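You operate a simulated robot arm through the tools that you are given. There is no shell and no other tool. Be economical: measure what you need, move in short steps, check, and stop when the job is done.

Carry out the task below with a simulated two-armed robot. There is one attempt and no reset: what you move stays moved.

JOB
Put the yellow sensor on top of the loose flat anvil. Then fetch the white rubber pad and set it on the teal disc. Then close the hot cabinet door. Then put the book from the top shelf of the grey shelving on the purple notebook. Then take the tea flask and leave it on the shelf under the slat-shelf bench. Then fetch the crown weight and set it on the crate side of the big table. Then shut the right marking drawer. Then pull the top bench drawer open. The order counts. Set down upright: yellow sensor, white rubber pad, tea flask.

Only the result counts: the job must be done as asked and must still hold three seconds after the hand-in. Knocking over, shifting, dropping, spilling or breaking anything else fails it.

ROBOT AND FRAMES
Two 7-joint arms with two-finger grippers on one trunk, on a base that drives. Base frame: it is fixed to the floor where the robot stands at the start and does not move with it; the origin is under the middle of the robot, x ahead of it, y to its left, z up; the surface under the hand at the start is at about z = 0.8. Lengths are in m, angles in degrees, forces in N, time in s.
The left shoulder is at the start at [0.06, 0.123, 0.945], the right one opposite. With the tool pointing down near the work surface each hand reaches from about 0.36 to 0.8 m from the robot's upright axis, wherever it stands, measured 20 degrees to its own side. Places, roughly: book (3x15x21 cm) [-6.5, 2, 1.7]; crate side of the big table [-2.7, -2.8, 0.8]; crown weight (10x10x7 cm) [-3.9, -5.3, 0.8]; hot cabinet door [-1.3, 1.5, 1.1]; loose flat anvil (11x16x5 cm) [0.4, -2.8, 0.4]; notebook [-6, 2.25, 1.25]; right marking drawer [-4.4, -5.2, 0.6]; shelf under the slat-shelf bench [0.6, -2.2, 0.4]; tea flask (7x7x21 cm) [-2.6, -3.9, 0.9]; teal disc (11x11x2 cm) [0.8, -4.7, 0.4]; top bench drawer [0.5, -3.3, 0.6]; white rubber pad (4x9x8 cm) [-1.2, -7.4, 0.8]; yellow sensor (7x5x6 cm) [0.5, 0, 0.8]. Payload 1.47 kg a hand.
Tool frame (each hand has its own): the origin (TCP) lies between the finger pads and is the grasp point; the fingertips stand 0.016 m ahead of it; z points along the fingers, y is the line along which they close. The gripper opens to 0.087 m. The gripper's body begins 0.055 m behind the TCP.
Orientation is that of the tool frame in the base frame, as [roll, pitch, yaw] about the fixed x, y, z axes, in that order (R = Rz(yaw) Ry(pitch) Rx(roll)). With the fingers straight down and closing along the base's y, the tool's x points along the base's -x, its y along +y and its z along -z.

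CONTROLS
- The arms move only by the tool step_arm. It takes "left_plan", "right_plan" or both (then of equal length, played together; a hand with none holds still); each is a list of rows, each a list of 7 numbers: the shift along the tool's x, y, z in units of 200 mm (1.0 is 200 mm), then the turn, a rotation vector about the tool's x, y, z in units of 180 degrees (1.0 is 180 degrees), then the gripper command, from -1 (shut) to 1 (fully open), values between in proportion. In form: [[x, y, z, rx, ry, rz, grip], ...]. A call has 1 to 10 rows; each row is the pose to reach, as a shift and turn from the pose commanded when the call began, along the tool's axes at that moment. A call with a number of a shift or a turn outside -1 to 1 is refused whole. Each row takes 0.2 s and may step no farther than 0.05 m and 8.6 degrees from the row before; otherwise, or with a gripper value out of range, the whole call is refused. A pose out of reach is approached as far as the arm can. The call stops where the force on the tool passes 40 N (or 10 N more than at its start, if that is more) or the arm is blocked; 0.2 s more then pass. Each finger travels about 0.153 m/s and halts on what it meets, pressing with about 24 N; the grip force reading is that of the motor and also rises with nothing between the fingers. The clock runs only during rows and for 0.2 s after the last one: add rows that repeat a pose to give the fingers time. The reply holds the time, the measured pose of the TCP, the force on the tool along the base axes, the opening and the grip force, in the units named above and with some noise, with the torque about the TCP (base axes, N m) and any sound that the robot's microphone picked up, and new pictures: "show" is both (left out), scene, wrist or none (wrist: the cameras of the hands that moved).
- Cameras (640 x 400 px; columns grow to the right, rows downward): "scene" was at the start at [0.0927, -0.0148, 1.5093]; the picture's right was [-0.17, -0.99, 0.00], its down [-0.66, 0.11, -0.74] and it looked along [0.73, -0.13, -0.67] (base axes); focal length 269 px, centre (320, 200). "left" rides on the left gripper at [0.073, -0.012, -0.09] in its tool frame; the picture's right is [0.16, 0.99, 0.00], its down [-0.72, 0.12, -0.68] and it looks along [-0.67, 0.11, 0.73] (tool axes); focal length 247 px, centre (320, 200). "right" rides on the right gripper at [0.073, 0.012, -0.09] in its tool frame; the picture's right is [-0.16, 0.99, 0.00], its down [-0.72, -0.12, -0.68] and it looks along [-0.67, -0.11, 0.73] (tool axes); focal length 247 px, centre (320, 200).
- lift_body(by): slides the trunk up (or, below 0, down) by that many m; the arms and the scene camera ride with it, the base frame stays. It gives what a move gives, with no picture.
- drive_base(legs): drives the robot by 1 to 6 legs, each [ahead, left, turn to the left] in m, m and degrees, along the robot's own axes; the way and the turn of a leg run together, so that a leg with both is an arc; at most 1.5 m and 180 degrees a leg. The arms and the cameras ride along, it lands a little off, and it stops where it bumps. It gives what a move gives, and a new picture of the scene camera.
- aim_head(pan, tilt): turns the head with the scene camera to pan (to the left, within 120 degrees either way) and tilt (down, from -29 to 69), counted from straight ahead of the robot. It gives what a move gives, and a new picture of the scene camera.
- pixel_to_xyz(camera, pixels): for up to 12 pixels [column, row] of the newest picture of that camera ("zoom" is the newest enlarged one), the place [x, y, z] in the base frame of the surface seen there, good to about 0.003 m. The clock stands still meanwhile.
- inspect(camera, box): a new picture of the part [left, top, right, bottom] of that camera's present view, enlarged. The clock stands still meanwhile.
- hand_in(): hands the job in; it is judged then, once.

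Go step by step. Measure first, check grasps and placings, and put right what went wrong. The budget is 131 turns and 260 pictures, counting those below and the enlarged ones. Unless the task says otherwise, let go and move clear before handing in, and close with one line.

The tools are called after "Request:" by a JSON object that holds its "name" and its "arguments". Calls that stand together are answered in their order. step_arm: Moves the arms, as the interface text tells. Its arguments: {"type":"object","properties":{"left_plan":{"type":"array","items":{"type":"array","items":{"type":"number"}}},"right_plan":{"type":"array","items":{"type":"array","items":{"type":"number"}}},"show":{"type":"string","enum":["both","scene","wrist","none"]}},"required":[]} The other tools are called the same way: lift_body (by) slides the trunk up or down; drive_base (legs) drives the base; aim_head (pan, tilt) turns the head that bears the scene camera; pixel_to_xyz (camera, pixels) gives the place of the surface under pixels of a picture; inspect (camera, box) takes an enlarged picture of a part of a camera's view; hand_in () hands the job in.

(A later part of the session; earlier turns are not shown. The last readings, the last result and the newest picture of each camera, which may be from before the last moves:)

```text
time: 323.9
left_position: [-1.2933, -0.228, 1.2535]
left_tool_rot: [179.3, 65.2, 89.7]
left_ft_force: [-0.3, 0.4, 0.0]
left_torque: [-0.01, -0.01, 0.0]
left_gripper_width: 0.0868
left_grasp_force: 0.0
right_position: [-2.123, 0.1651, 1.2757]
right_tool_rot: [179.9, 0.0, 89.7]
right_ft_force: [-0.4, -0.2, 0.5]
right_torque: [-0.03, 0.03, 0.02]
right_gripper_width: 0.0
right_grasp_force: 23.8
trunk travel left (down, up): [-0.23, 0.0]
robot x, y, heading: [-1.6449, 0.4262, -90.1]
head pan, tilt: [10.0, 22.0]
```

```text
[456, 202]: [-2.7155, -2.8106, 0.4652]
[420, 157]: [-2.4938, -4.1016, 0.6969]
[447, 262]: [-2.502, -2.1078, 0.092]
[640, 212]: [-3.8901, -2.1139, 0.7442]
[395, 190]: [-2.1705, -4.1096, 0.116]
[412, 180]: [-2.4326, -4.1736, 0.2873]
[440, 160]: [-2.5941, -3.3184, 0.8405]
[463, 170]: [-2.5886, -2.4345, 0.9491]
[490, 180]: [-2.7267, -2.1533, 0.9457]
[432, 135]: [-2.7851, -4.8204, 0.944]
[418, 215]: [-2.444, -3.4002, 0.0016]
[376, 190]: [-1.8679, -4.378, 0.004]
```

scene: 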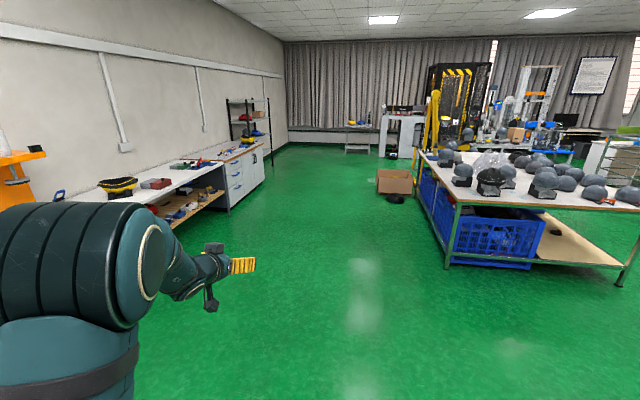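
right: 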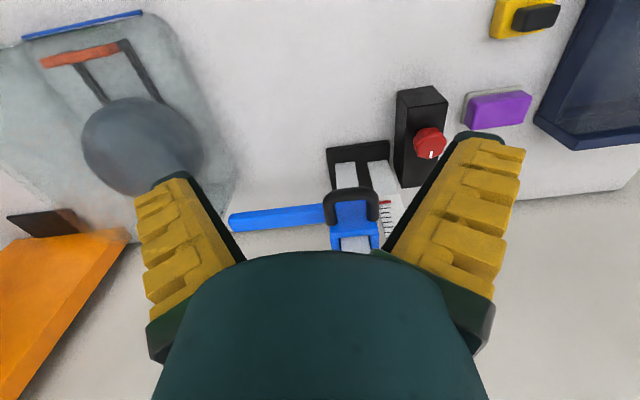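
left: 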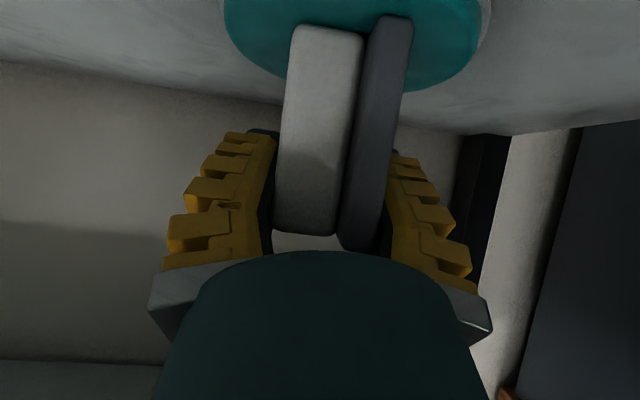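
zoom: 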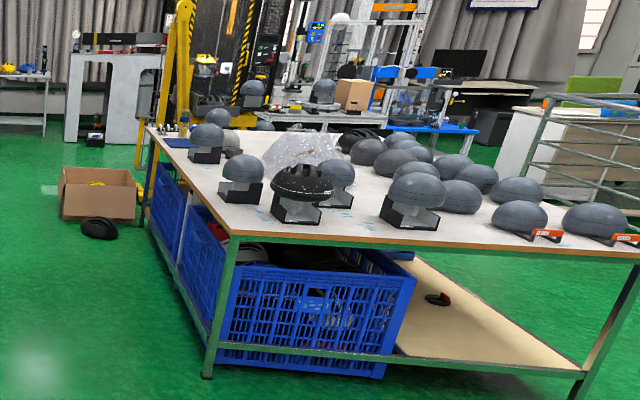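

The table's near long edge runs at x≈-2.46 from y -2.1 to -4.1; a cardboard box and helmet stand on the floor near (-2.1,-4.1). I drive down beside it and turn towards the flask.

Request:
{"name": "drive_base", "arguments": {"legs": [[1.5, 0, 0], [1.5, 0, 0], [0.4, 0, 0], [0, 0, -60]]}}

Request:
{"name": "lift_body", "arguments": {"by": -0.13}}

Request:
{"name": "aim_head", "arguments": {"pan": -5, "tilt": 35}}

```text
time: 343.3
left_position: [-2.0392, -3.6465, 1.2534]
left_tool_rot: [179.3, 65.2, 29.6]
left_ft_force: [-0.7, -0.1, 0.2]
left_torque: [0.01, -0.02, 0.01]
left_gripper_width: 0.0868
left_grasp_force: 0.0
right_position: [-2.1141, -2.7343, 1.2753]
right_tool_rot: [179.9, -0.1, 29.8]
right_ft_force: [0.3, 0.2, 0.2]
right_torque: [0.01, -0.01, 0.0]
right_gripper_width: 0.0
right_grasp_force: 24.3
trunk travel left (down, up): [-0.23, 0.0]
robot x, y, heading: [-1.6523, -3.0157, -150.5]
head pan, tilt: [10.0, 22.0]
```

scene: 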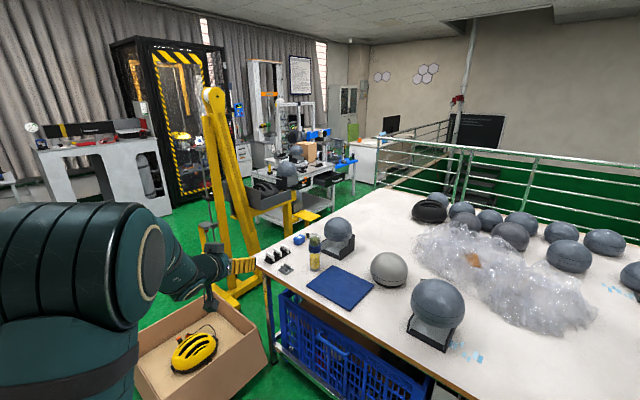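

```text
time: 344.8
left_position: [-2.0392, -3.6468, 1.1252]
left_tool_rot: [179.3, 65.1, 29.6]
left_ft_force: [-0.7, 0.1, -0.7]
left_torque: [0.02, 0.0, -0.01]
left_gripper_width: 0.087
left_grasp_force: 0.0
right_position: [-2.1135, -2.7328, 1.1469]
right_tool_rot: [179.9, 0.0, 29.8]
right_ft_force: [-0.1, -0.4, -0.1]
right_torque: [0.0, 0.03, 0.02]
right_gripper_width: 0.0
right_grasp_force: 23.8
trunk travel left (down, up): [-0.1, 0.13]
robot x, y, heading: [-1.6468, -3.0177, -150.3]
head pan, tilt: [10.0, 22.0]
```

```text
time: 345.6
left_position: [-2.0403, -3.6468, 1.1239]
left_tool_rot: [179.3, 65.1, 29.7]
left_ft_force: [-0.5, -1.0, 0.2]
left_torque: [-0.01, 0.01, -0.02]
left_gripper_width: 0.0869
left_grasp_force: 0.0
right_position: [-2.1143, -2.7338, 1.1451]
right_tool_rot: [179.9, -0.1, 29.9]
right_ft_force: [1.1, -0.7, 1.3]
right_torque: [0.0, 0.0, 0.03]
right_gripper_width: 0.0
right_grasp_force: 23.9
trunk travel left (down, up): [-0.1, 0.13]
robot x, y, heading: [-1.6527, -3.0192, -150.3]
head pan, tilt: [-5.0, 35.0]
```

scene: 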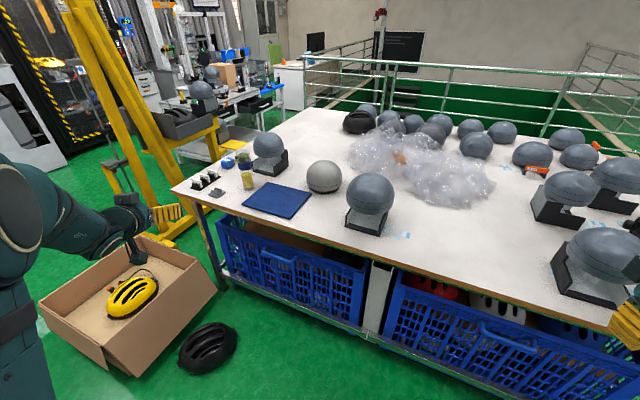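

The flask is the bottle at about (247,178) by the blue mat. I zoom and measure it, its neighbours and the floor helmet.

Request:
{"name": "inspect", "arguments": {"camera": "scene", "box": [180, 120, 420, 260]}}

Request:
{"name": "pixel_to_xyz", "arguments": {"camera": "scene", "pixels": [[247, 180], [244, 160], [248, 190], [208, 180], [270, 165], [228, 163], [208, 347], [215, 290], [325, 178], [278, 200], [440, 265], [200, 190]]}}

```text
2.67 times, centred on (300, 190) of scene
```

zoom: 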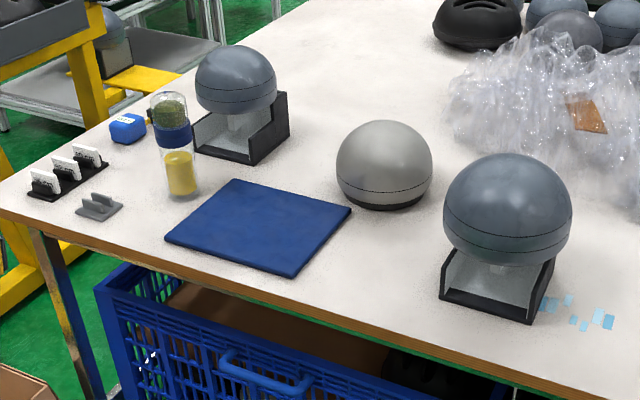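

```text
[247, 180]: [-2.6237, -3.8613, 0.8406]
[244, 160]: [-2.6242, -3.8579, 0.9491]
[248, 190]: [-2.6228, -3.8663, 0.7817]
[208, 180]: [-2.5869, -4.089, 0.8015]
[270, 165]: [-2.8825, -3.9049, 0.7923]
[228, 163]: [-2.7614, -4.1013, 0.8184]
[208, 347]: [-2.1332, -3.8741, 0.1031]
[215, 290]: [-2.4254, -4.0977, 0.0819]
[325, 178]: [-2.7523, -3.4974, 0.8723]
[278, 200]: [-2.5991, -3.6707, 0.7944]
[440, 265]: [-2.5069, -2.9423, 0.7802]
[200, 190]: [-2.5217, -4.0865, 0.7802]
```

The flask is centred near (-2.65,-3.884), table z≈0.785; a helmet lies on the floor at (-2.13,-3.87). I lower the hand and drive to about (-1.99,-3.34) with heading -170°, so the hand points at the flask.

Request:
{"name": "step_arm", "arguments": {"left_plan": [[0.16, 0.055, 0.048, 0, 0, 0, 1], [0.32, 0.11, 0.096, 0, 0, 0, 1], [0.49, 0.165, 0.144, 0, 0, 0, 1], [0.65, 0.22, 0.191, 0, 0, 0, 1], [0.81, 0.28, 0.239, 0, 0, 0, 1], [0.97, 0.335, 0.287, 0, 0, 0, 1]], "show": "none"}}

Request:
{"name": "drive_base", "arguments": {"legs": [[0, 0, -19.7], [0.392, 0.258, 0]]}}

Request:
{"name": "inspect", "arguments": {"camera": "left", "box": [0, 0, 640, 400]}}

```text
time: 347.0
left_position: [-1.9818, -3.6919, 0.9243]
left_tool_rot: [179.3, 65.2, 29.6]
left_ft_force: [-0.3, -0.4, -0.5]
left_torque: [0.0, 0.01, 0.01]
left_gripper_width: 0.0871
left_grasp_force: 0.0
right_position: [-2.1135, -2.7354, 1.1463]
right_tool_rot: [-180.0, 0.0, 29.8]
right_ft_force: [-0.2, -0.6, -0.3]
right_torque: [0.01, 0.0, -0.01]
right_gripper_width: 0.0
right_grasp_force: 23.9
trunk travel left (down, up): [-0.1, 0.13]
robot x, y, heading: [-1.6509, -3.0187, -150.3]
head pan, tilt: [-5.0, 35.0]
```

```text
time: 351.0
left_position: [-2.5349, -3.8624, 0.9244]
left_tool_rot: [179.3, 65.0, 9.9]
left_ft_force: [-0.1, -0.3, -0.2]
left_torque: [0.01, -0.02, 0.0]
left_gripper_width: 0.0871
left_grasp_force: 0.0
right_position: [-2.3369, -2.9179, 1.1464]
right_tool_rot: [180.0, 0.0, 10.0]
right_ft_force: [-0.2, 0.5, -0.3]
right_torque: [0.0, -0.01, 0.01]
right_gripper_width: 0.0001
right_grasp_force: 23.8
trunk travel left (down, up): [-0.1, 0.13]
robot x, y, heading: [-1.9946, -3.341, -170.0]
head pan, tilt: [-5.0, 35.0]
```

scene: 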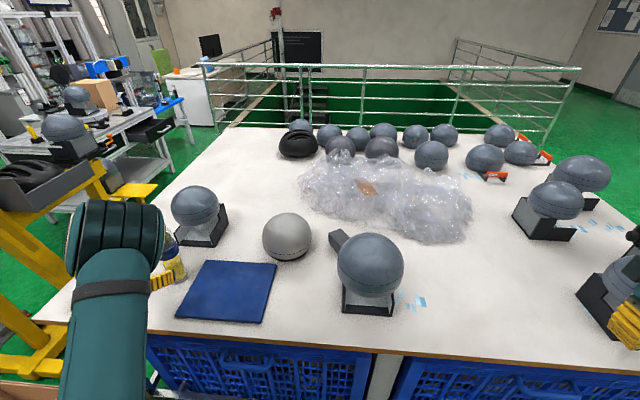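

```text
1.00 times, centred on (320, 200) of left (not enlarged: the box is as wide or as high as the picture)
```

zoom: 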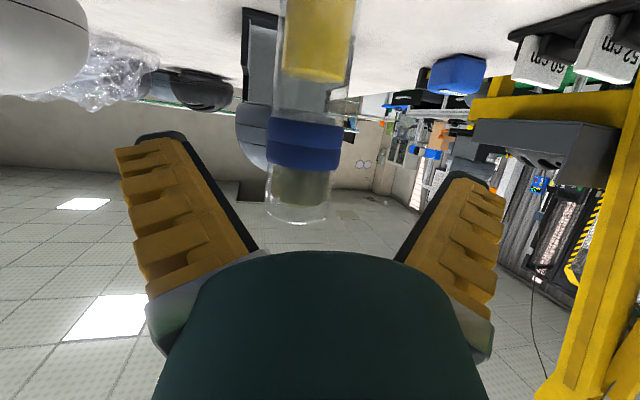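

The flask is right ahead of the open fingers (collar at (305,147)). I measure it from the wrist camera.

Request:
{"name": "pixel_to_xyz", "arguments": {"camera": "left", "pixels": [[305, 145], [275, 143], [338, 148], [310, 60], [285, 60], [345, 60], [296, 210]]}}

```text
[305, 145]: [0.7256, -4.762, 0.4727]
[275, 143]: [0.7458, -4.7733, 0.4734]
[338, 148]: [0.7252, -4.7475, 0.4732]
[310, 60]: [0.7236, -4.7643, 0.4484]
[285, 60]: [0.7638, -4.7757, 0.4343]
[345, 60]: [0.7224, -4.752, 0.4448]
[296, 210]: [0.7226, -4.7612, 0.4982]
```

That used an old wrist picture; I repeat on the newest enlarged one.

Request:
{"name": "pixel_to_xyz", "arguments": {"camera": "zoom", "pixels": [[305, 145], [272, 143], [338, 148], [318, 60], [290, 60], [350, 60], [296, 210]]}}

```text
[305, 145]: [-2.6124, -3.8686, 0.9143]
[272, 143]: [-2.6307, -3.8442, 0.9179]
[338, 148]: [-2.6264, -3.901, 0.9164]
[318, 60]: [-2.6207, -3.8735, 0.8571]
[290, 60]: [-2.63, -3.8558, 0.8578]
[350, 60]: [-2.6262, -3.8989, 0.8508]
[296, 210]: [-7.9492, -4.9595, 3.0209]
```

The flask's axis is at about (-2.643,-3.873), radius ≈0.031. I correct 8 mm right, go down 1.7 cm, slide in 0.108 m and close.

Request:
{"name": "step_arm", "arguments": {"left_plan": [[0.056, -0.042, 0.081, 0, 0, 0, 1], [-0.013, -0.042, 0.23, 0, 0, 0, 1], [-0.082, -0.042, 0.378, 0, 0, 0, 1], [-0.151, -0.042, 0.525, 0, 0, 0, 1], [-0.151, -0.042, 0.525, 0, 0, 0, 0.3], [-0.151, -0.042, 0.525, 0, 0, 0, -0.5], [-0.151, -0.042, 0.525, 0, 0, 0, -1]], "show": "both"}}

```text
time: 352.6
left_position: [-2.6404, -3.8741, 0.9077]
left_tool_rot: [179.4, 65.0, 9.9]
left_ft_force: [0.4, -0.5, 0.4]
left_torque: [-0.09, 0.11, 0.0]
left_gripper_width: 0.0599
left_grasp_force: 24.2
right_position: [-2.3353, -2.9184, 1.1469]
right_tool_rot: [179.8, 0.0, 10.0]
right_ft_force: [0.7, 1.5, 0.5]
right_torque: [0.03, 0.0, -0.01]
right_gripper_width: 0.0
right_grasp_force: 24.0
trunk travel left (down, up): [-0.1, 0.13]
robot x, y, heading: [-1.9955, -3.3422, -170.1]
head pan, tilt: [-5.0, 35.0]
```

scene: 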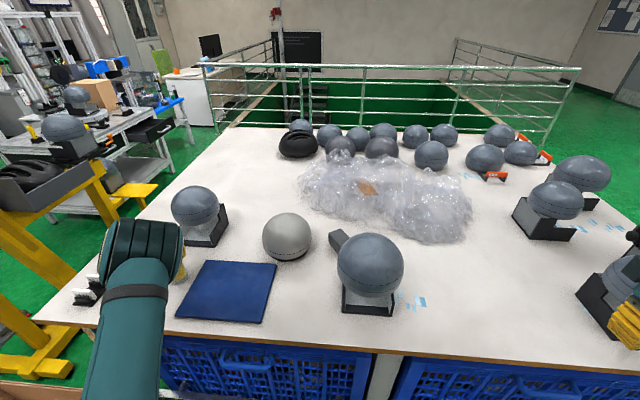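
left: 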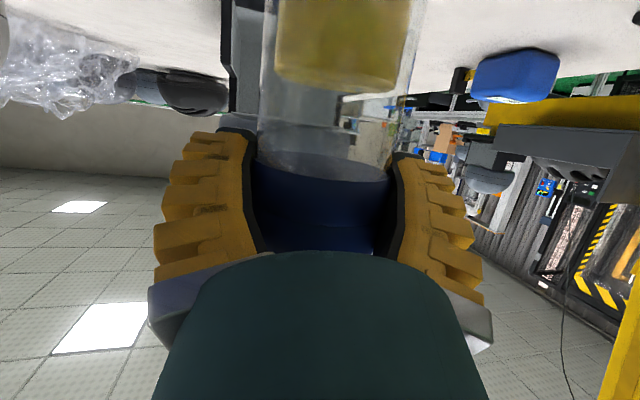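

The flask is gripped at its collar (60 mm). I lift it 8 cm, back off, and drive over to face the slat-shelf bench.

Request:
{"name": "step_arm", "arguments": {"left_plan": [[-0.12, 0, -0.056, 0, 0, 0, -1], [-0.24, 0, -0.113, 0, 0, 0, -1], [-0.363, 0, -0.169, 0, 0, 0, -1], [-0.363, 0, -0.169, 0, 0, 0, -1]], "show": "wrist"}}

Request:
{"name": "drive_base", "arguments": {"legs": [[-0.5, 0, 0], [0, 0, 170], [0.35, 0.9, 0]]}}

Request:
{"name": "aim_head", "arguments": {"pan": 0, "tilt": 32}}

```text
time: 353.6
left_position: [-2.6409, -3.8739, 0.9885]
left_tool_rot: [179.4, 65.0, 9.9]
left_ft_force: [-0.7, -0.4, -5.6]
left_torque: [0.0, -0.05, 0.02]
left_gripper_width: 0.0599
left_grasp_force: 24.4
right_position: [-2.3359, -2.9173, 1.146]
right_tool_rot: [-179.9, 0.0, 10.0]
right_ft_force: [-0.3, 0.4, -1.2]
right_torque: [0.0, 0.01, -0.01]
right_gripper_width: 0.0
right_grasp_force: 23.9
trunk travel left (down, up): [-0.1, 0.13]
robot x, y, heading: [-1.9935, -3.3414, -170.1]
head pan, tilt: [-5.0, 35.0]
```

left: 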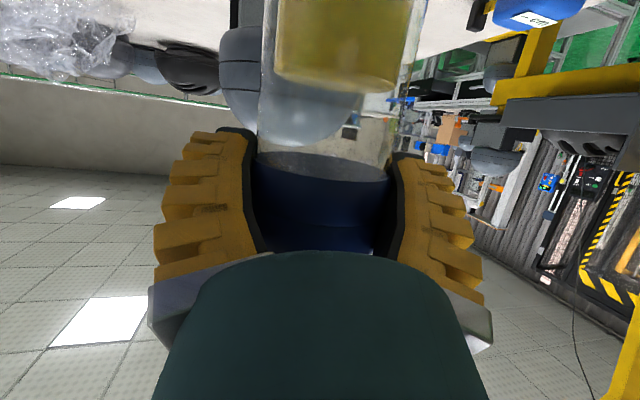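

```text
time: 371.4
left_position: [-0.4633, -1.9098, 0.9886]
left_tool_rot: [179.3, 65.1, -178.8]
left_ft_force: [-0.1, 0.2, -5.3]
left_torque: [0.01, 0.05, 0.02]
left_gripper_width: 0.0583
left_grasp_force: 24.1
right_position: [-0.909, -2.8102, 1.1471]
right_tool_rot: [-179.9, 0.0, -178.6]
right_ft_force: [0.1, 0.3, 0.4]
right_torque: [-0.03, 0.03, 0.03]
right_gripper_width: 0.0
right_grasp_force: 24.0
trunk travel left (down, up): [-0.1, 0.13]
robot x, y, heading: [-1.1842, -2.343, 1.3]
head pan, tilt: [-5.0, 35.0]
```

scene: 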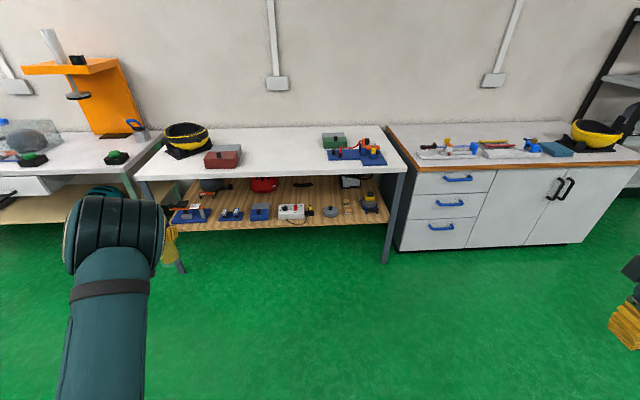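

```text
time: 372.0
left_position: [-0.4648, -1.9086, 0.988]
left_tool_rot: [179.3, 65.1, -178.7]
left_ft_force: [-0.1, -0.2, -4.5]
left_torque: [-0.02, 0.03, 0.01]
left_gripper_width: 0.0583
left_grasp_force: 24.2
right_position: [-0.9085, -2.8114, 1.1465]
right_tool_rot: [179.9, 0.0, -178.6]
right_ft_force: [-0.2, 0.0, 0.1]
right_torque: [-0.04, 0.04, 0.05]
right_gripper_width: 0.0
right_grasp_force: 24.2
trunk travel left (down, up): [-0.1, 0.13]
robot x, y, heading: [-1.1842, -2.3418, 1.4]
head pan, tilt: [0.0, 32.0]
```

scene: 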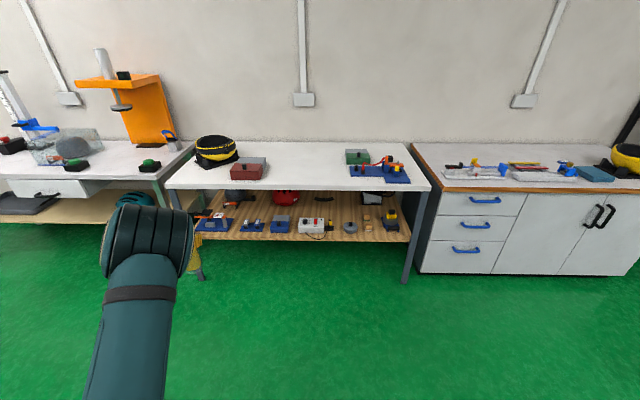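

I zoom on the shelf to find a free spot for the flask.

Request:
{"name": "inspect", "arguments": {"camera": "scene", "box": [185, 180, 415, 260]}}

Request:
{"name": "pixel_to_xyz", "arguments": {"camera": "zoom", "pixels": [[420, 130], [420, 160], [415, 100], [455, 135], [400, 120], [540, 130], [610, 140], [485, 135], [300, 125], [230, 120], [165, 125], [550, 80]]}}

```text
2.78 times, centred on (300, 220) of scene
```

zoom: 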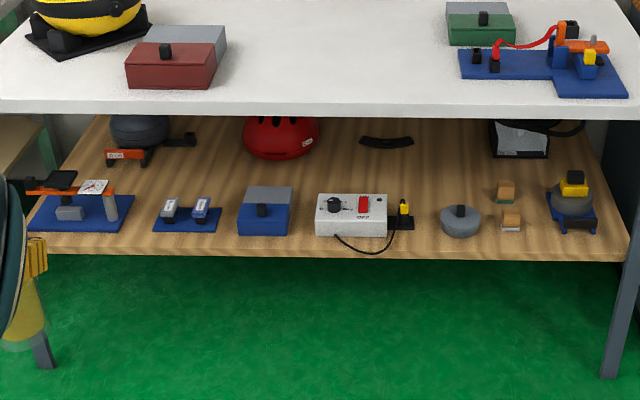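

```text
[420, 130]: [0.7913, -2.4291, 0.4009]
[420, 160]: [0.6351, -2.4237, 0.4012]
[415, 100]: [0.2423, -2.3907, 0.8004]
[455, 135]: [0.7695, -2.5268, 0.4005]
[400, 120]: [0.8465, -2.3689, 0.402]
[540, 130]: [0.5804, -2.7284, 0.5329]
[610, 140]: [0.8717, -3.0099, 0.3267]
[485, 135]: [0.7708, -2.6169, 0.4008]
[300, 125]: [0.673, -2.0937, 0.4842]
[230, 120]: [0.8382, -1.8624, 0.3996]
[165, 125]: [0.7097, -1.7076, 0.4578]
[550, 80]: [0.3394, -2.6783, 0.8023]
```

Only the front strip is free; between the plug and the grey disc (zoom column 427) there is a gap. I lower trunk and hand to about z 0.56, and drive nearer for a precise look.

Request:
{"name": "lift_body", "arguments": {"by": -0.1}}

Request:
{"name": "step_arm", "arguments": {"left_plan": [[0.15, -0.1, 0.07, 0, 0, 0, -1], [0.3, -0.2, 0.14, 0, 0, 0, -1], [0.45, -0.3, 0.21, 0, 0, 0, -1], [0.6, -0.4, 0.28, 0, 0, 0, -1], [0.748, -0.5, 0.349, 0, 0, 0, -1]], "show": "none"}}

Request:
{"name": "step_arm", "arguments": {"left_plan": [[0.15, -0.1, 0.07, 0, 0, 0, -1], [0.3, -0.2, 0.14, 0, 0, 0, -1], [0.45, -0.3, 0.21, 0, 0, 0, -1], [0.6, -0.4, 0.28, 0, 0, 0, -1], [0.748, -0.5, 0.349, 0, 0, 0, -1]], "show": "none"}}

Request:
{"name": "drive_base", "arguments": {"legs": [[0.5, -0.32, -1.4]]}}

Request:
{"name": "inspect", "arguments": {"camera": "scene", "box": [220, 180, 460, 330]}}

```text
time: 373.4
left_position: [-0.4644, -1.9107, 0.8886]
left_tool_rot: [179.3, 65.1, -178.8]
left_ft_force: [0.7, 0.5, -4.3]
left_torque: [-0.01, 0.05, -0.01]
left_gripper_width: 0.0585
left_grasp_force: 23.6
right_position: [-0.9095, -2.8126, 1.0466]
right_tool_rot: [179.9, 0.0, -178.6]
right_ft_force: [-1.1, 0.1, -0.2]
right_torque: [0.01, 0.0, -0.01]
right_gripper_width: 0.0
right_grasp_force: 24.2
trunk travel left (down, up): [0.0, 0.23]
robot x, y, heading: [-1.1831, -2.3424, 1.4]
head pan, tilt: [0.0, 32.0]
```

```text
time: 374.6
left_position: [-0.4582, -2.0082, 0.7198]
left_tool_rot: [179.3, 65.1, -178.7]
left_ft_force: [1.4, 0.4, -4.3]
left_torque: [0.0, 0.02, 0.02]
left_gripper_width: 0.0578
left_grasp_force: 24.0
right_position: [-0.9085, -2.8108, 1.046]
right_tool_rot: [179.9, 0.0, -178.6]
right_ft_force: [0.3, 0.0, 0.4]
right_torque: [-0.02, 0.02, -0.01]
right_gripper_width: 0.0
right_grasp_force: 23.8
trunk travel left (down, up): [0.0, 0.23]
robot x, y, heading: [-1.1822, -2.3441, 1.6]
head pan, tilt: [0.0, 32.0]
```

```text
time: 375.8
left_position: [-0.4422, -2.0663, 0.5506]
left_tool_rot: [-176.9, 64.8, -177.7]
left_ft_force: [0.6, 2.0, -4.1]
left_torque: [0.0, 0.07, -0.02]
left_gripper_width: 0.0531
left_grasp_force: 23.7
left hand out of reach, approached as far as the arm can: row 2, 3, 4, 5
right_position: [-0.9089, -2.8114, 1.0451]
right_tool_rot: [179.9, -0.1, -178.6]
right_ft_force: [1.0, -0.3, 0.3]
right_torque: [-0.02, 0.01, 0.01]
right_gripper_width: 0.0
right_grasp_force: 24.2
trunk travel left (down, up): [0.0, 0.23]
robot x, y, heading: [-1.1812, -2.3418, 1.5]
head pan, tilt: [0.0, 32.0]
```

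```text
time: 379.2
left_position: [0.0783, -2.3991, 0.55]
left_tool_rot: [-176.8, 64.6, -179.0]
left_ft_force: [0.0, -0.1, -4.3]
left_torque: [-0.01, 0.08, 0.02]
left_gripper_width: 0.053
left_grasp_force: 23.6
right_position: [-0.4069, -3.1317, 1.047]
right_tool_rot: [179.9, 0.0, 179.9]
right_ft_force: [-0.4, 0.4, -0.5]
right_torque: [0.01, -0.02, -0.01]
right_gripper_width: 0.0002
right_grasp_force: 23.9
trunk travel left (down, up): [0.0, 0.23]
robot x, y, heading: [-0.6694, -2.6584, -0.3]
head pan, tilt: [0.0, 32.0]
```

scene: 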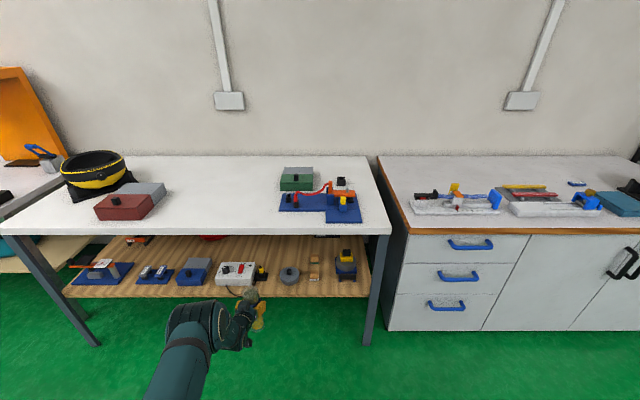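

```text
2.67 times, centred on (340, 255) of scene
```

zoom: 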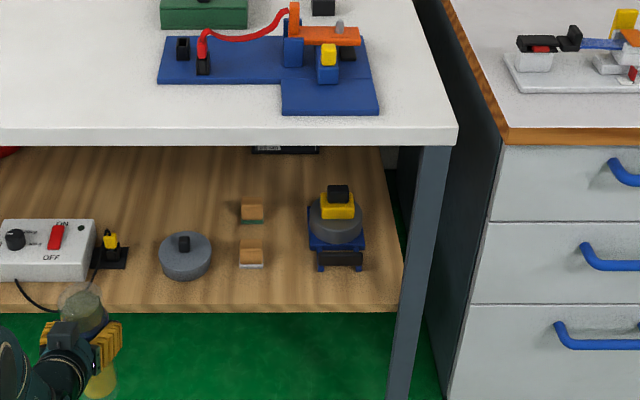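

The grip opening has shrunk to 53 mm and the tool rolled 3°, so I check the flask in the hand, and measure the shelf gap.

Request:
{"name": "inspect", "arguments": {"camera": "left", "box": [0, 0, 640, 400]}}

Request:
{"name": "pixel_to_xyz", "arguments": {"camera": "scene", "pixels": [[262, 276], [268, 278], [280, 276], [289, 283], [289, 270], [299, 276], [275, 294], [290, 296], [275, 285], [254, 284], [240, 262], [245, 284]]}}

```text
1.00 times, centred on (320, 200) of left (not enlarged: the box is as wide or as high as the picture)
```

zoom: 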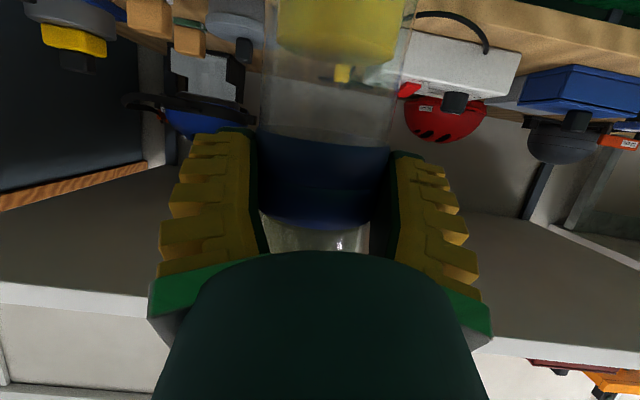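

```text
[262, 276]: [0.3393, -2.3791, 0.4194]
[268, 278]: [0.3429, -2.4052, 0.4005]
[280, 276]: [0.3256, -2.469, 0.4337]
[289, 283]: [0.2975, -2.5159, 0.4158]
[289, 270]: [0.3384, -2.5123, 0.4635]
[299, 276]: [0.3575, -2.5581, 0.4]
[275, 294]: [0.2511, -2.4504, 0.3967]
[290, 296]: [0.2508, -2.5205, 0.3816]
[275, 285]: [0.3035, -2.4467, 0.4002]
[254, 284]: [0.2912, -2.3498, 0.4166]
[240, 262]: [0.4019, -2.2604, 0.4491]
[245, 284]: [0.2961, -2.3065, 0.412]
```

The flask has slipped about 1 cm down in the grip and the arm is at its reach limit with a 3.8° roll. I pull back and up while removing the roll, so the arm bends again.

Request:
{"name": "step_arm", "arguments": {"left_plan": [[-0.08, 0, -0.11, -0.007, 0, 0, -1], [-0.16, 0, -0.26, -0.014, 0, 0, -1], [-0.236, 0, -0.44, -0.0217, 0, 0, -1], [-0.236, 0, -0.44, -0.0217, 0, 0, -1]], "show": "wrist"}}

```text
time: 380.2
left_position: [0.0194, -2.3637, 0.6341]
left_tool_rot: [-178.2, 64.4, -178.6]
left_ft_force: [-0.5, 0.5, -4.8]
left_torque: [-0.02, 0.05, -0.03]
left_gripper_width: 0.0528
left_grasp_force: 24.3
left hand out of reach, approached as far as the arm can: row 1, 2, 3, 4
right_position: [-0.4059, -3.132, 1.046]
right_tool_rot: [-179.9, 0.0, -179.9]
right_ft_force: [0.0, -0.4, 0.0]
right_torque: [0.0, 0.02, -0.04]
right_gripper_width: 0.0004
right_grasp_force: 23.9
trunk travel left (down, up): [0.0, 0.23]
robot x, y, heading: [-0.6693, -2.6592, 0.1]
head pan, tilt: [0.0, 32.0]
```

left: 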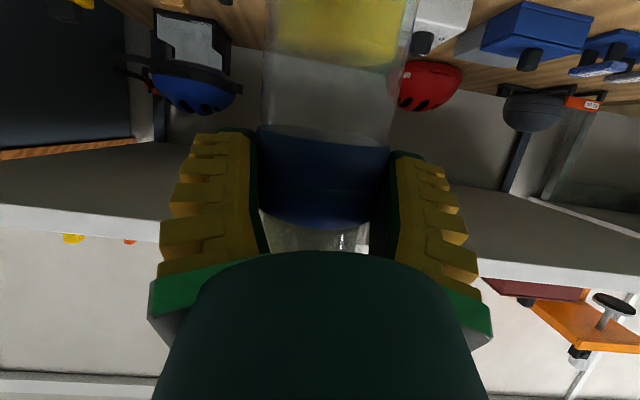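

The limit is sideways, not stretch (it ended 3.5 cm further left). I give the hand 10 cm more to the left and remove the remaining roll.

Request:
{"name": "step_arm", "arguments": {"left_plan": [[0, 0.13, 0, -0.004, 0, 0, -1], [0, 0.26, 0, -0.008, 0.002, 0, -1], [0, 0.38, 0, -0.011, 0.003, 0, -1], [0, 0.5, 0, -0.014, 0.0035, 0, -1], [0, 0.5, 0, -0.014, 0.0035, 0, -1]], "show": "none"}}

Request:
{"name": "step_arm", "arguments": {"left_plan": [[0.15, 0.05, 0.07, 0, 0, 0, -1], [0.27, 0.1, 0.127, 0, 0, 0, -1], [0.36, 0.15, 0.169, 0, 0, 0, -1], [0.36, 0.15, 0.169, 0, 0, 0, -1]], "show": "wrist"}}

```text
time: 381.4
left_position: [0.0184, -2.2619, 0.6328]
left_tool_rot: [176.7, 64.2, -178.8]
left_ft_force: [0.6, 0.1, -4.6]
left_torque: [-0.07, 0.08, -0.03]
left_gripper_width: 0.0527
left_grasp_force: 24.0
right_position: [-0.406, -3.1326, 1.0455]
right_tool_rot: [179.9, -0.1, -179.9]
right_ft_force: [-0.1, 0.3, 0.0]
right_torque: [-0.02, -0.03, 0.01]
right_gripper_width: 0.0001
right_grasp_force: 23.8
trunk travel left (down, up): [0.0, 0.23]
robot x, y, heading: [-0.6656, -2.6564, 0.1]
head pan, tilt: [0.0, 32.0]
```

```text
time: 382.4
left_position: [0.0131, -2.2317, 0.5522]
left_tool_rot: [176.8, 64.0, -178.9]
left_ft_force: [-0.2, -0.1, -4.0]
left_torque: [0.03, 0.04, 0.01]
left_gripper_width: 0.0526
left_grasp_force: 23.4
right_position: [-0.4067, -3.1316, 1.0461]
right_tool_rot: [-180.0, 0.0, 179.9]
right_ft_force: [0.4, 0.4, 0.1]
right_torque: [-0.01, 0.02, -0.01]
right_gripper_width: 0.0002
right_grasp_force: 24.3
trunk travel left (down, up): [0.0, 0.23]
robot x, y, heading: [-0.6661, -2.6561, 0.0]
head pan, tilt: [0.0, 32.0]
```

left: 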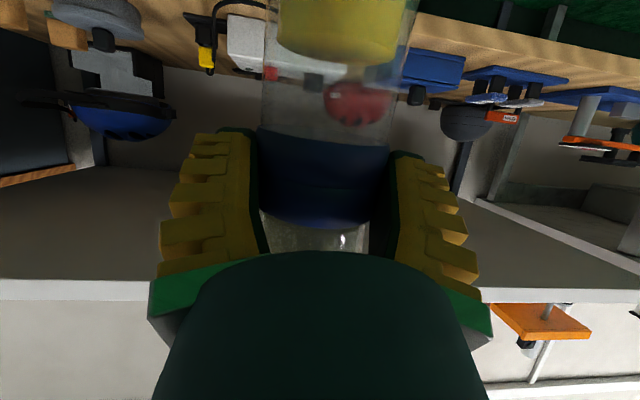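

The arm moves freely again. I fix the 2.5° roll, raise 1 cm, then strafe right 0.20 m and check before driving in.

Request:
{"name": "step_arm", "arguments": {"left_plan": [[-0.045, 0, -0.021, 0.007, -0.003, 0, -1], [-0.045, 0, -0.021, 0.014, -0.0055, 0, -1], [-0.045, 0, -0.021, 0.014, -0.0055, 0, -1]], "show": "none"}}

Request:
{"name": "drive_base", "arguments": {"legs": [[0, -0.2, 0], [0.12, 0, 0]]}}

Request:
{"name": "inspect", "arguments": {"camera": "scene", "box": [120, 200, 320, 360]}}

```text
time: 383.2
left_position: [0.0138, -2.2316, 0.5637]
left_tool_rot: [179.3, 65.1, -179.0]
left_ft_force: [-0.4, 0.1, -4.7]
left_torque: [0.03, 0.05, -0.02]
left_gripper_width: 0.0525
left_grasp_force: 23.7
right_position: [-0.4059, -3.1325, 1.0459]
right_tool_rot: [-180.0, 0.0, -180.0]
right_ft_force: [-0.4, 0.3, -1.2]
right_torque: [0.0, -0.02, -0.06]
right_gripper_width: 0.0002
right_grasp_force: 24.0
trunk travel left (down, up): [0.0, 0.23]
robot x, y, heading: [-0.6674, -2.6545, -0.0]
head pan, tilt: [0.0, 32.0]
```

```text
time: 386.3
left_position: [0.1327, -2.425, 0.5636]
left_tool_rot: [179.3, 65.0, -178.8]
left_ft_force: [0.2, 0.4, -5.1]
left_torque: [0.02, 0.01, -0.03]
left_gripper_width: 0.0527
left_grasp_force: 23.9
right_position: [-0.2841, -3.3255, 1.0468]
right_tool_rot: [-180.0, -0.1, -179.7]
right_ft_force: [0.9, 0.0, 0.3]
right_torque: [0.0, 0.07, -0.01]
right_gripper_width: 0.0
right_grasp_force: 23.2
trunk travel left (down, up): [0.0, 0.23]
robot x, y, heading: [-0.5485, -2.855, 0.2]
head pan, tilt: [0.0, 32.0]
```

scene: 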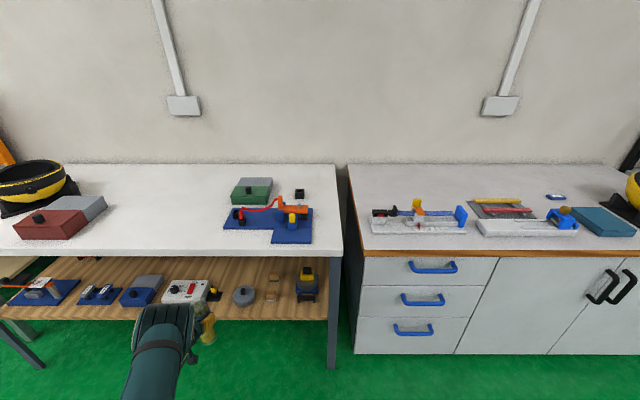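

```text
2.50 times, centred on (220, 280) of scene
```

zoom: 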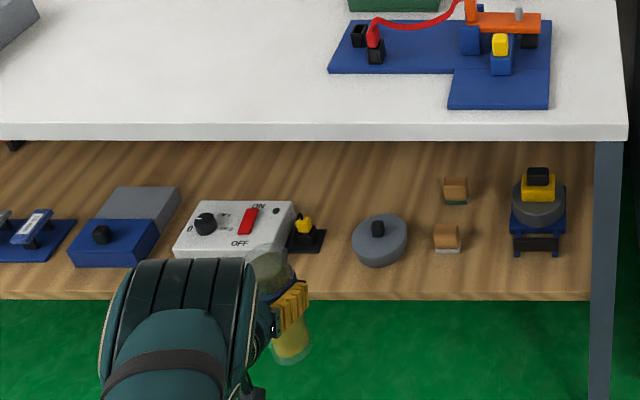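

I measure the flask's bottom and the plug and disc edges from here.

Request:
{"name": "pixel_to_xyz", "arguments": {"camera": "zoom", "pixels": [[290, 340], [290, 358], [268, 262], [324, 234], [318, 250], [353, 240], [378, 262], [340, 285], [298, 252], [380, 295]]}}

```text
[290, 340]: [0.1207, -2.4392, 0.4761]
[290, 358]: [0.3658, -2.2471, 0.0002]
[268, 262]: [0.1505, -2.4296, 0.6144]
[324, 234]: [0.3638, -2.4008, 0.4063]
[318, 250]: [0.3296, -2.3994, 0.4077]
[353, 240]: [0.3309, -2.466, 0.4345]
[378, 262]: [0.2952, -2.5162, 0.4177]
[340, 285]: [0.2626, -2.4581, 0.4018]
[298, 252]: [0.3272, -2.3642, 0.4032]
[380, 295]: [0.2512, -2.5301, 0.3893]
```

The gap is clear in front of plug and disc; the flask's axis sits about 1 cm ahead of the TCP. I drive in 0.145 m with 1.2 cm to the right.

Request:
{"name": "drive_base", "arguments": {"legs": [[0.145, -0.012, 0]]}}

Request:
{"name": "inspect", "arguments": {"camera": "scene", "box": [130, 230, 290, 350]}}

Request:
{"name": "inspect", "arguments": {"camera": "left", "box": [120, 0, 520, 250]}}

```text
time: 387.7
left_position: [0.2758, -2.4345, 0.5626]
left_tool_rot: [179.3, 65.0, -178.6]
left_ft_force: [0.1, 0.0, -5.3]
left_torque: [-0.03, 0.07, 0.02]
left_gripper_width: 0.0526
left_grasp_force: 23.6
right_position: [-0.1391, -3.3368, 1.0454]
right_tool_rot: [179.8, -0.1, -179.6]
right_ft_force: [-0.4, 0.9, -0.2]
right_torque: [-0.03, 0.04, -0.02]
right_gripper_width: 0.0
right_grasp_force: 24.3
trunk travel left (down, up): [0.0, 0.23]
robot x, y, heading: [-0.4055, -2.8645, 0.2]
head pan, tilt: [0.0, 32.0]
```

scene: 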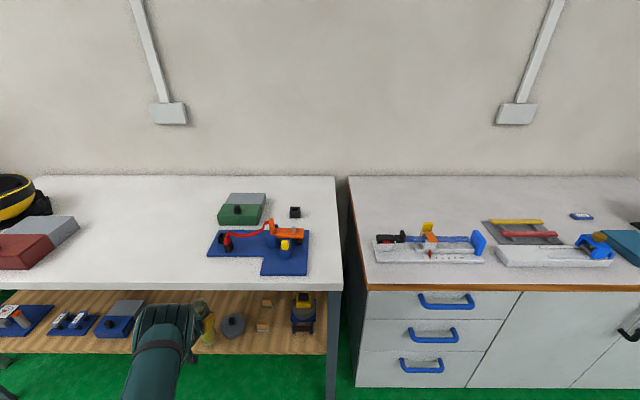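

```text
3.33 times, centred on (210, 290) of scene
```

zoom: 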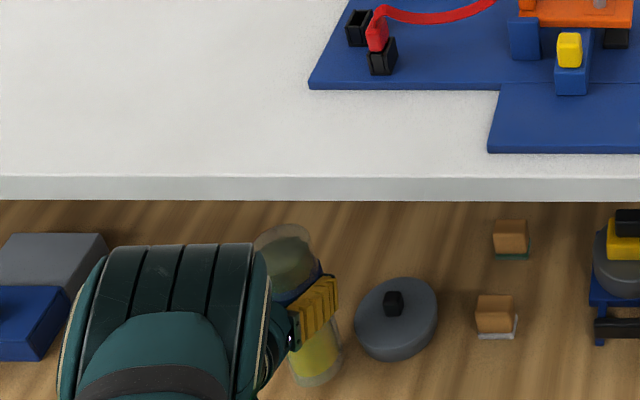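

```text
1.60 times, centred on (320, 125) of left
```

zoom: 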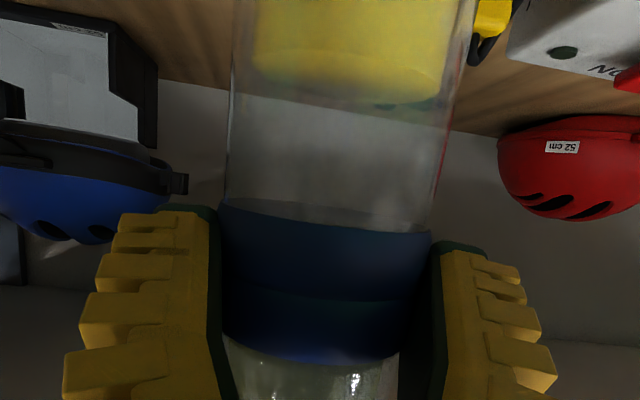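

The flask hangs over the free strip, near vertical. I lower 2.2 cm.

Request:
{"name": "step_arm", "arguments": {"left_plan": [[0.04, 0, 0.018, 0, 0, 0, -1], [0.075, 0, 0.035, 0, 0, 0, -1], [0.1, 0, 0.047, 0, 0, 0, -1], [0.1, 0, 0.047, 0, 0, 0, -1]], "show": "none"}}

```text
time: 388.7
left_position: [0.2758, -2.4328, 0.5425]
left_tool_rot: [179.2, 65.1, -178.7]
left_ft_force: [-0.2, -0.3, -2.5]
left_torque: [0.01, 0.0, 0.0]
left_gripper_width: 0.0522
left_grasp_force: 24.3
right_position: [-0.1399, -3.338, 1.0462]
right_tool_rot: [179.9, 0.0, -179.6]
right_ft_force: [-0.7, 0.4, -1.0]
right_torque: [0.01, 0.02, -0.01]
right_gripper_width: 0.0
right_grasp_force: 24.1
trunk travel left (down, up): [0.0, 0.23]
robot x, y, heading: [-0.4085, -2.8655, 0.2]
head pan, tilt: [0.0, 32.0]
```

The load has dropped to -2.5 N, so it is just touching. I lower 3 mm more.

Request:
{"name": "step_arm", "arguments": {"left_plan": [[0.014, 0, 0.006, 0, 0, 0, -1], [0.014, 0, 0.006, 0, 0, 0, -1]], "show": "none"}}

Request:
{"name": "inspect", "arguments": {"camera": "scene", "box": [170, 270, 270, 350]}}

```text
time: 389.3
left_position: [0.2761, -2.4334, 0.5414]
left_tool_rot: [179.1, 65.3, -178.7]
left_ft_force: [-2.0, -0.4, 9.7]
left_torque: [-0.03, -0.17, -0.07]
left_gripper_width: 0.0534
left_grasp_force: 23.5
right_position: [-0.1415, -3.3386, 1.0451]
right_tool_rot: [179.9, 0.0, -179.6]
right_ft_force: [0.0, 0.3, 0.7]
right_torque: [0.01, 0.02, -0.03]
right_gripper_width: 0.0003
right_grasp_force: 24.2
trunk travel left (down, up): [0.0, 0.23]
robot x, y, heading: [-0.4042, -2.8666, 0.2]
head pan, tilt: [0.0, 32.0]
```

```text
5.00 times, centred on (220, 310) of scene
```

zoom: 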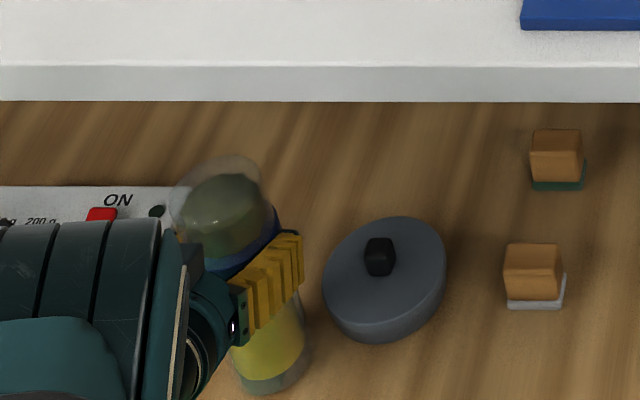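

Contact is firm (+9.7 N) and the base is within the shelf edge. I relax 1 mm, open, and back straight out.

Request:
{"name": "step_arm", "arguments": {"left_plan": [[0.007, 0, 0.003, 0, 0, 0, -0.1], [0.007, 0, 0.003, 0, 0, 0, 0.2], [0.007, 0, 0.003, 0, 0, 0, 0.5], [0.007, 0, 0.003, 0, 0, 0, 1], [0.007, 0, 0.003, 0, 0, 0, 1]], "show": "none"}}

Request:
{"name": "drive_base", "arguments": {"legs": [[-0.35, 0, 0]]}}

Request:
{"name": "inspect", "arguments": {"camera": "scene", "box": [170, 220, 370, 340]}}

```text
time: 390.5
left_position: [0.276, -2.4335, 0.5369]
left_tool_rot: [179.3, 65.1, -178.6]
left_ft_force: [0.3, -0.4, 0.9]
left_torque: [-0.01, -0.01, 0.01]
left_gripper_width: 0.087
left_grasp_force: 0.1
right_position: [-0.1403, -3.3366, 1.0457]
right_tool_rot: [179.9, 0.0, -179.6]
right_ft_force: [0.2, -0.3, 0.2]
right_torque: [-0.01, -0.02, 0.01]
right_gripper_width: 0.0001
right_grasp_force: 23.7
trunk travel left (down, up): [0.0, 0.23]
robot x, y, heading: [-0.4094, -2.8638, 0.2]
head pan, tilt: [0.0, 32.0]
```

```text
time: 392.8
left_position: [-0.0773, -2.4329, 0.5384]
left_tool_rot: [179.2, 65.1, -178.3]
left_ft_force: [0.3, 0.7, 0.3]
left_torque: [0.0, -0.01, 0.0]
left_gripper_width: 0.0869
left_grasp_force: 0.1
right_position: [-0.4883, -3.3396, 1.047]
right_tool_rot: [180.0, -0.1, -179.3]
right_ft_force: [-0.3, -0.4, 0.2]
right_torque: [-0.01, -0.02, 0.0]
right_gripper_width: 0.0002
right_grasp_force: 24.2
trunk travel left (down, up): [0.0, 0.23]
robot x, y, heading: [-0.7534, -2.8682, 0.7]
head pan, tilt: [0.0, 32.0]
```

scene: 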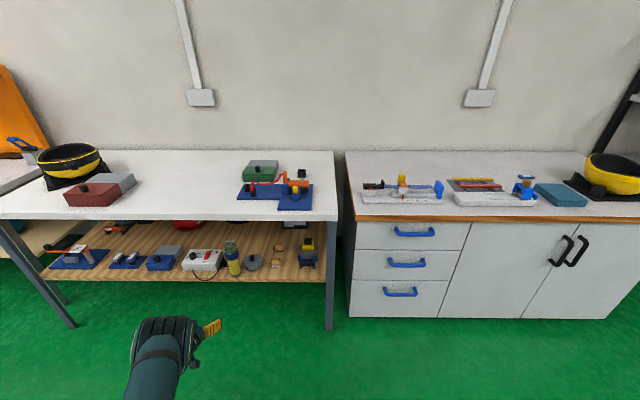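

```text
3.20 times, centred on (270, 280) of scene
```

zoom: 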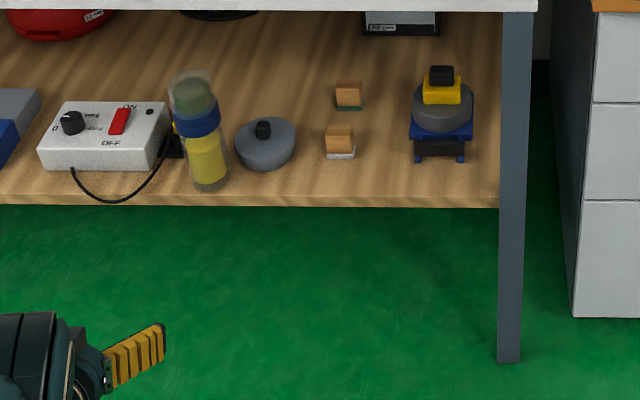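

The flask stands upright on the shelf (zoom (200,135)); job five is done. Now I go back towards the big table with the trunk raised to survey the crown weight's bench and the routes.

Request:
{"name": "drive_base", "arguments": {"legs": [[-0.9, 0, 0], [0, 0, -150]]}}

Request:
{"name": "lift_body", "arguments": {"by": 0.23}}

Request:
{"name": "aim_head", "arguments": {"pan": -10, "tilt": 22}}

Request:
{"name": "inspect", "arguments": {"camera": "scene", "box": [120, 60, 440, 260]}}

```text
time: 403.5
left_position: [-1.9738, -3.6106, 0.5368]
left_tool_rot: [179.2, 65.1, 34.7]
left_ft_force: [-0.6, 0.8, 0.2]
left_torque: [0.01, 0.0, 0.01]
left_gripper_width: 0.087
left_grasp_force: 0.1
right_position: [-2.1246, -2.6283, 1.0461]
right_tool_rot: [179.9, 0.0, 33.6]
right_ft_force: [-0.1, 0.2, 0.2]
right_torque: [0.03, -0.03, 0.01]
right_gripper_width: 0.0
right_grasp_force: 23.6
trunk travel left (down, up): [0.0, 0.23]
robot x, y, heading: [-1.6372, -2.875, -146.3]
head pan, tilt: [0.0, 32.0]
```

scene: 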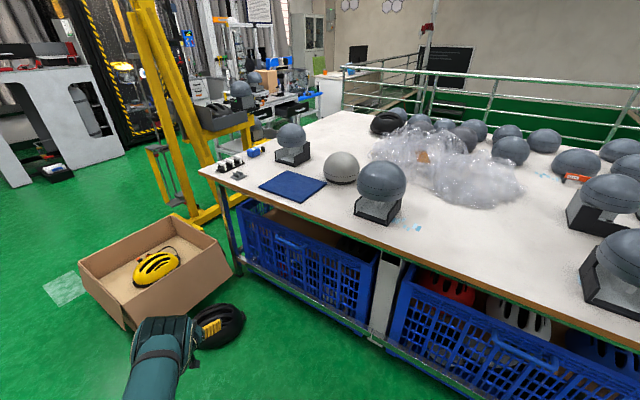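

```text
time: 405.9
left_position: [-1.9738, -3.6112, 0.7675]
left_tool_rot: [179.4, 65.0, 34.6]
left_ft_force: [0.4, -0.6, -0.7]
left_torque: [-0.02, 0.03, -0.01]
left_gripper_width: 0.0867
left_grasp_force: 0.0
right_position: [-2.1237, -2.6292, 1.2745]
right_tool_rot: [179.9, 0.0, 33.7]
right_ft_force: [-0.6, 0.2, -0.4]
right_torque: [-0.02, -0.03, -0.01]
right_gripper_width: 0.0
right_grasp_force: 23.8
trunk travel left (down, up): [-0.23, 0.0]
robot x, y, heading: [-1.6408, -2.8783, -146.7]
head pan, tilt: [0.0, 32.0]
```

```text
time: 406.6
left_position: [-1.9743, -3.6109, 0.7669]
left_tool_rot: [179.3, 65.0, 34.7]
left_ft_force: [0.7, 0.4, 0.4]
left_torque: [-0.02, -0.01, 0.02]
left_gripper_width: 0.0869
left_grasp_force: 0.1
right_position: [-2.1237, -2.6283, 1.2758]
right_tool_rot: [179.9, 0.1, 33.7]
right_ft_force: [-0.2, 0.2, -0.2]
right_torque: [-0.05, -0.01, -0.02]
right_gripper_width: 0.0003
right_grasp_force: 23.7
trunk travel left (down, up): [-0.23, 0.0]
robot x, y, heading: [-1.6427, -2.877, -146.2]
head pan, tilt: [-10.0, 22.0]
```

scene: 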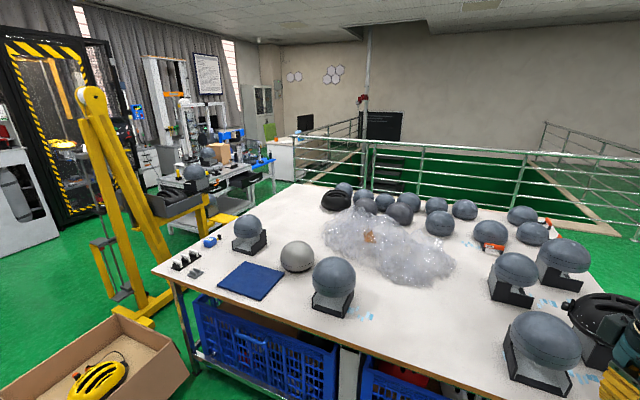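

```text
2.00 times, centred on (280, 160) of scene
```

zoom: 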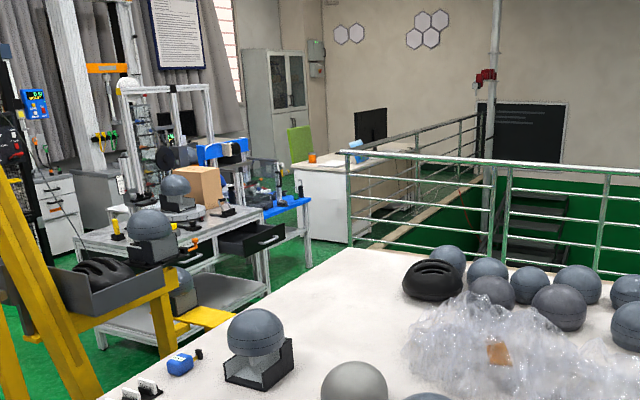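

The marking bench is at zoom (180,240) with its open dark drawer at (250,240). I measure bench, drawer, railing, yellow frame and table's far edge.

Request:
{"name": "pixel_to_xyz", "arguments": {"camera": "zoom", "pixels": [[250, 232], [285, 235], [222, 250], [85, 240], [215, 258], [265, 290], [100, 345], [230, 210], [345, 170], [215, 320], [120, 228], [190, 205]]}}

Request:
{"name": "pixel_to_xyz", "arguments": {"camera": "scene", "pixels": [[345, 185], [292, 178], [280, 200], [152, 268], [125, 295], [222, 222], [200, 250], [165, 215], [520, 350], [430, 370], [360, 300], [470, 330]]}}

```text
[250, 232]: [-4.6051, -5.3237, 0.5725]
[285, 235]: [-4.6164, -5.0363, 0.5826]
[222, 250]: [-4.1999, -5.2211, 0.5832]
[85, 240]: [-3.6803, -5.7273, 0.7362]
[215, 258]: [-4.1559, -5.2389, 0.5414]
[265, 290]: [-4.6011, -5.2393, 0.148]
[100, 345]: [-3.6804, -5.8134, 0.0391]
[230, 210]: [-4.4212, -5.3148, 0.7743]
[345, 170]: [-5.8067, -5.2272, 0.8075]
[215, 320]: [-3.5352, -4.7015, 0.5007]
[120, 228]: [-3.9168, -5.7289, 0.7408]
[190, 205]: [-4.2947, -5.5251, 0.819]
```

```text
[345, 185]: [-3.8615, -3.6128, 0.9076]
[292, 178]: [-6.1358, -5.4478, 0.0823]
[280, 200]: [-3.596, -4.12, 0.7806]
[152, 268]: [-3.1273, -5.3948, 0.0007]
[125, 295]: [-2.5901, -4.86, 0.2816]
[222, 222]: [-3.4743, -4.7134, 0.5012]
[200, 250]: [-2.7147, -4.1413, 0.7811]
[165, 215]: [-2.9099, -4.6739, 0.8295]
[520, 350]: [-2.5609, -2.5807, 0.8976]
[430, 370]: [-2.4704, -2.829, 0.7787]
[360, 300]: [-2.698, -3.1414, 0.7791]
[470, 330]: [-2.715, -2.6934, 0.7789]
```

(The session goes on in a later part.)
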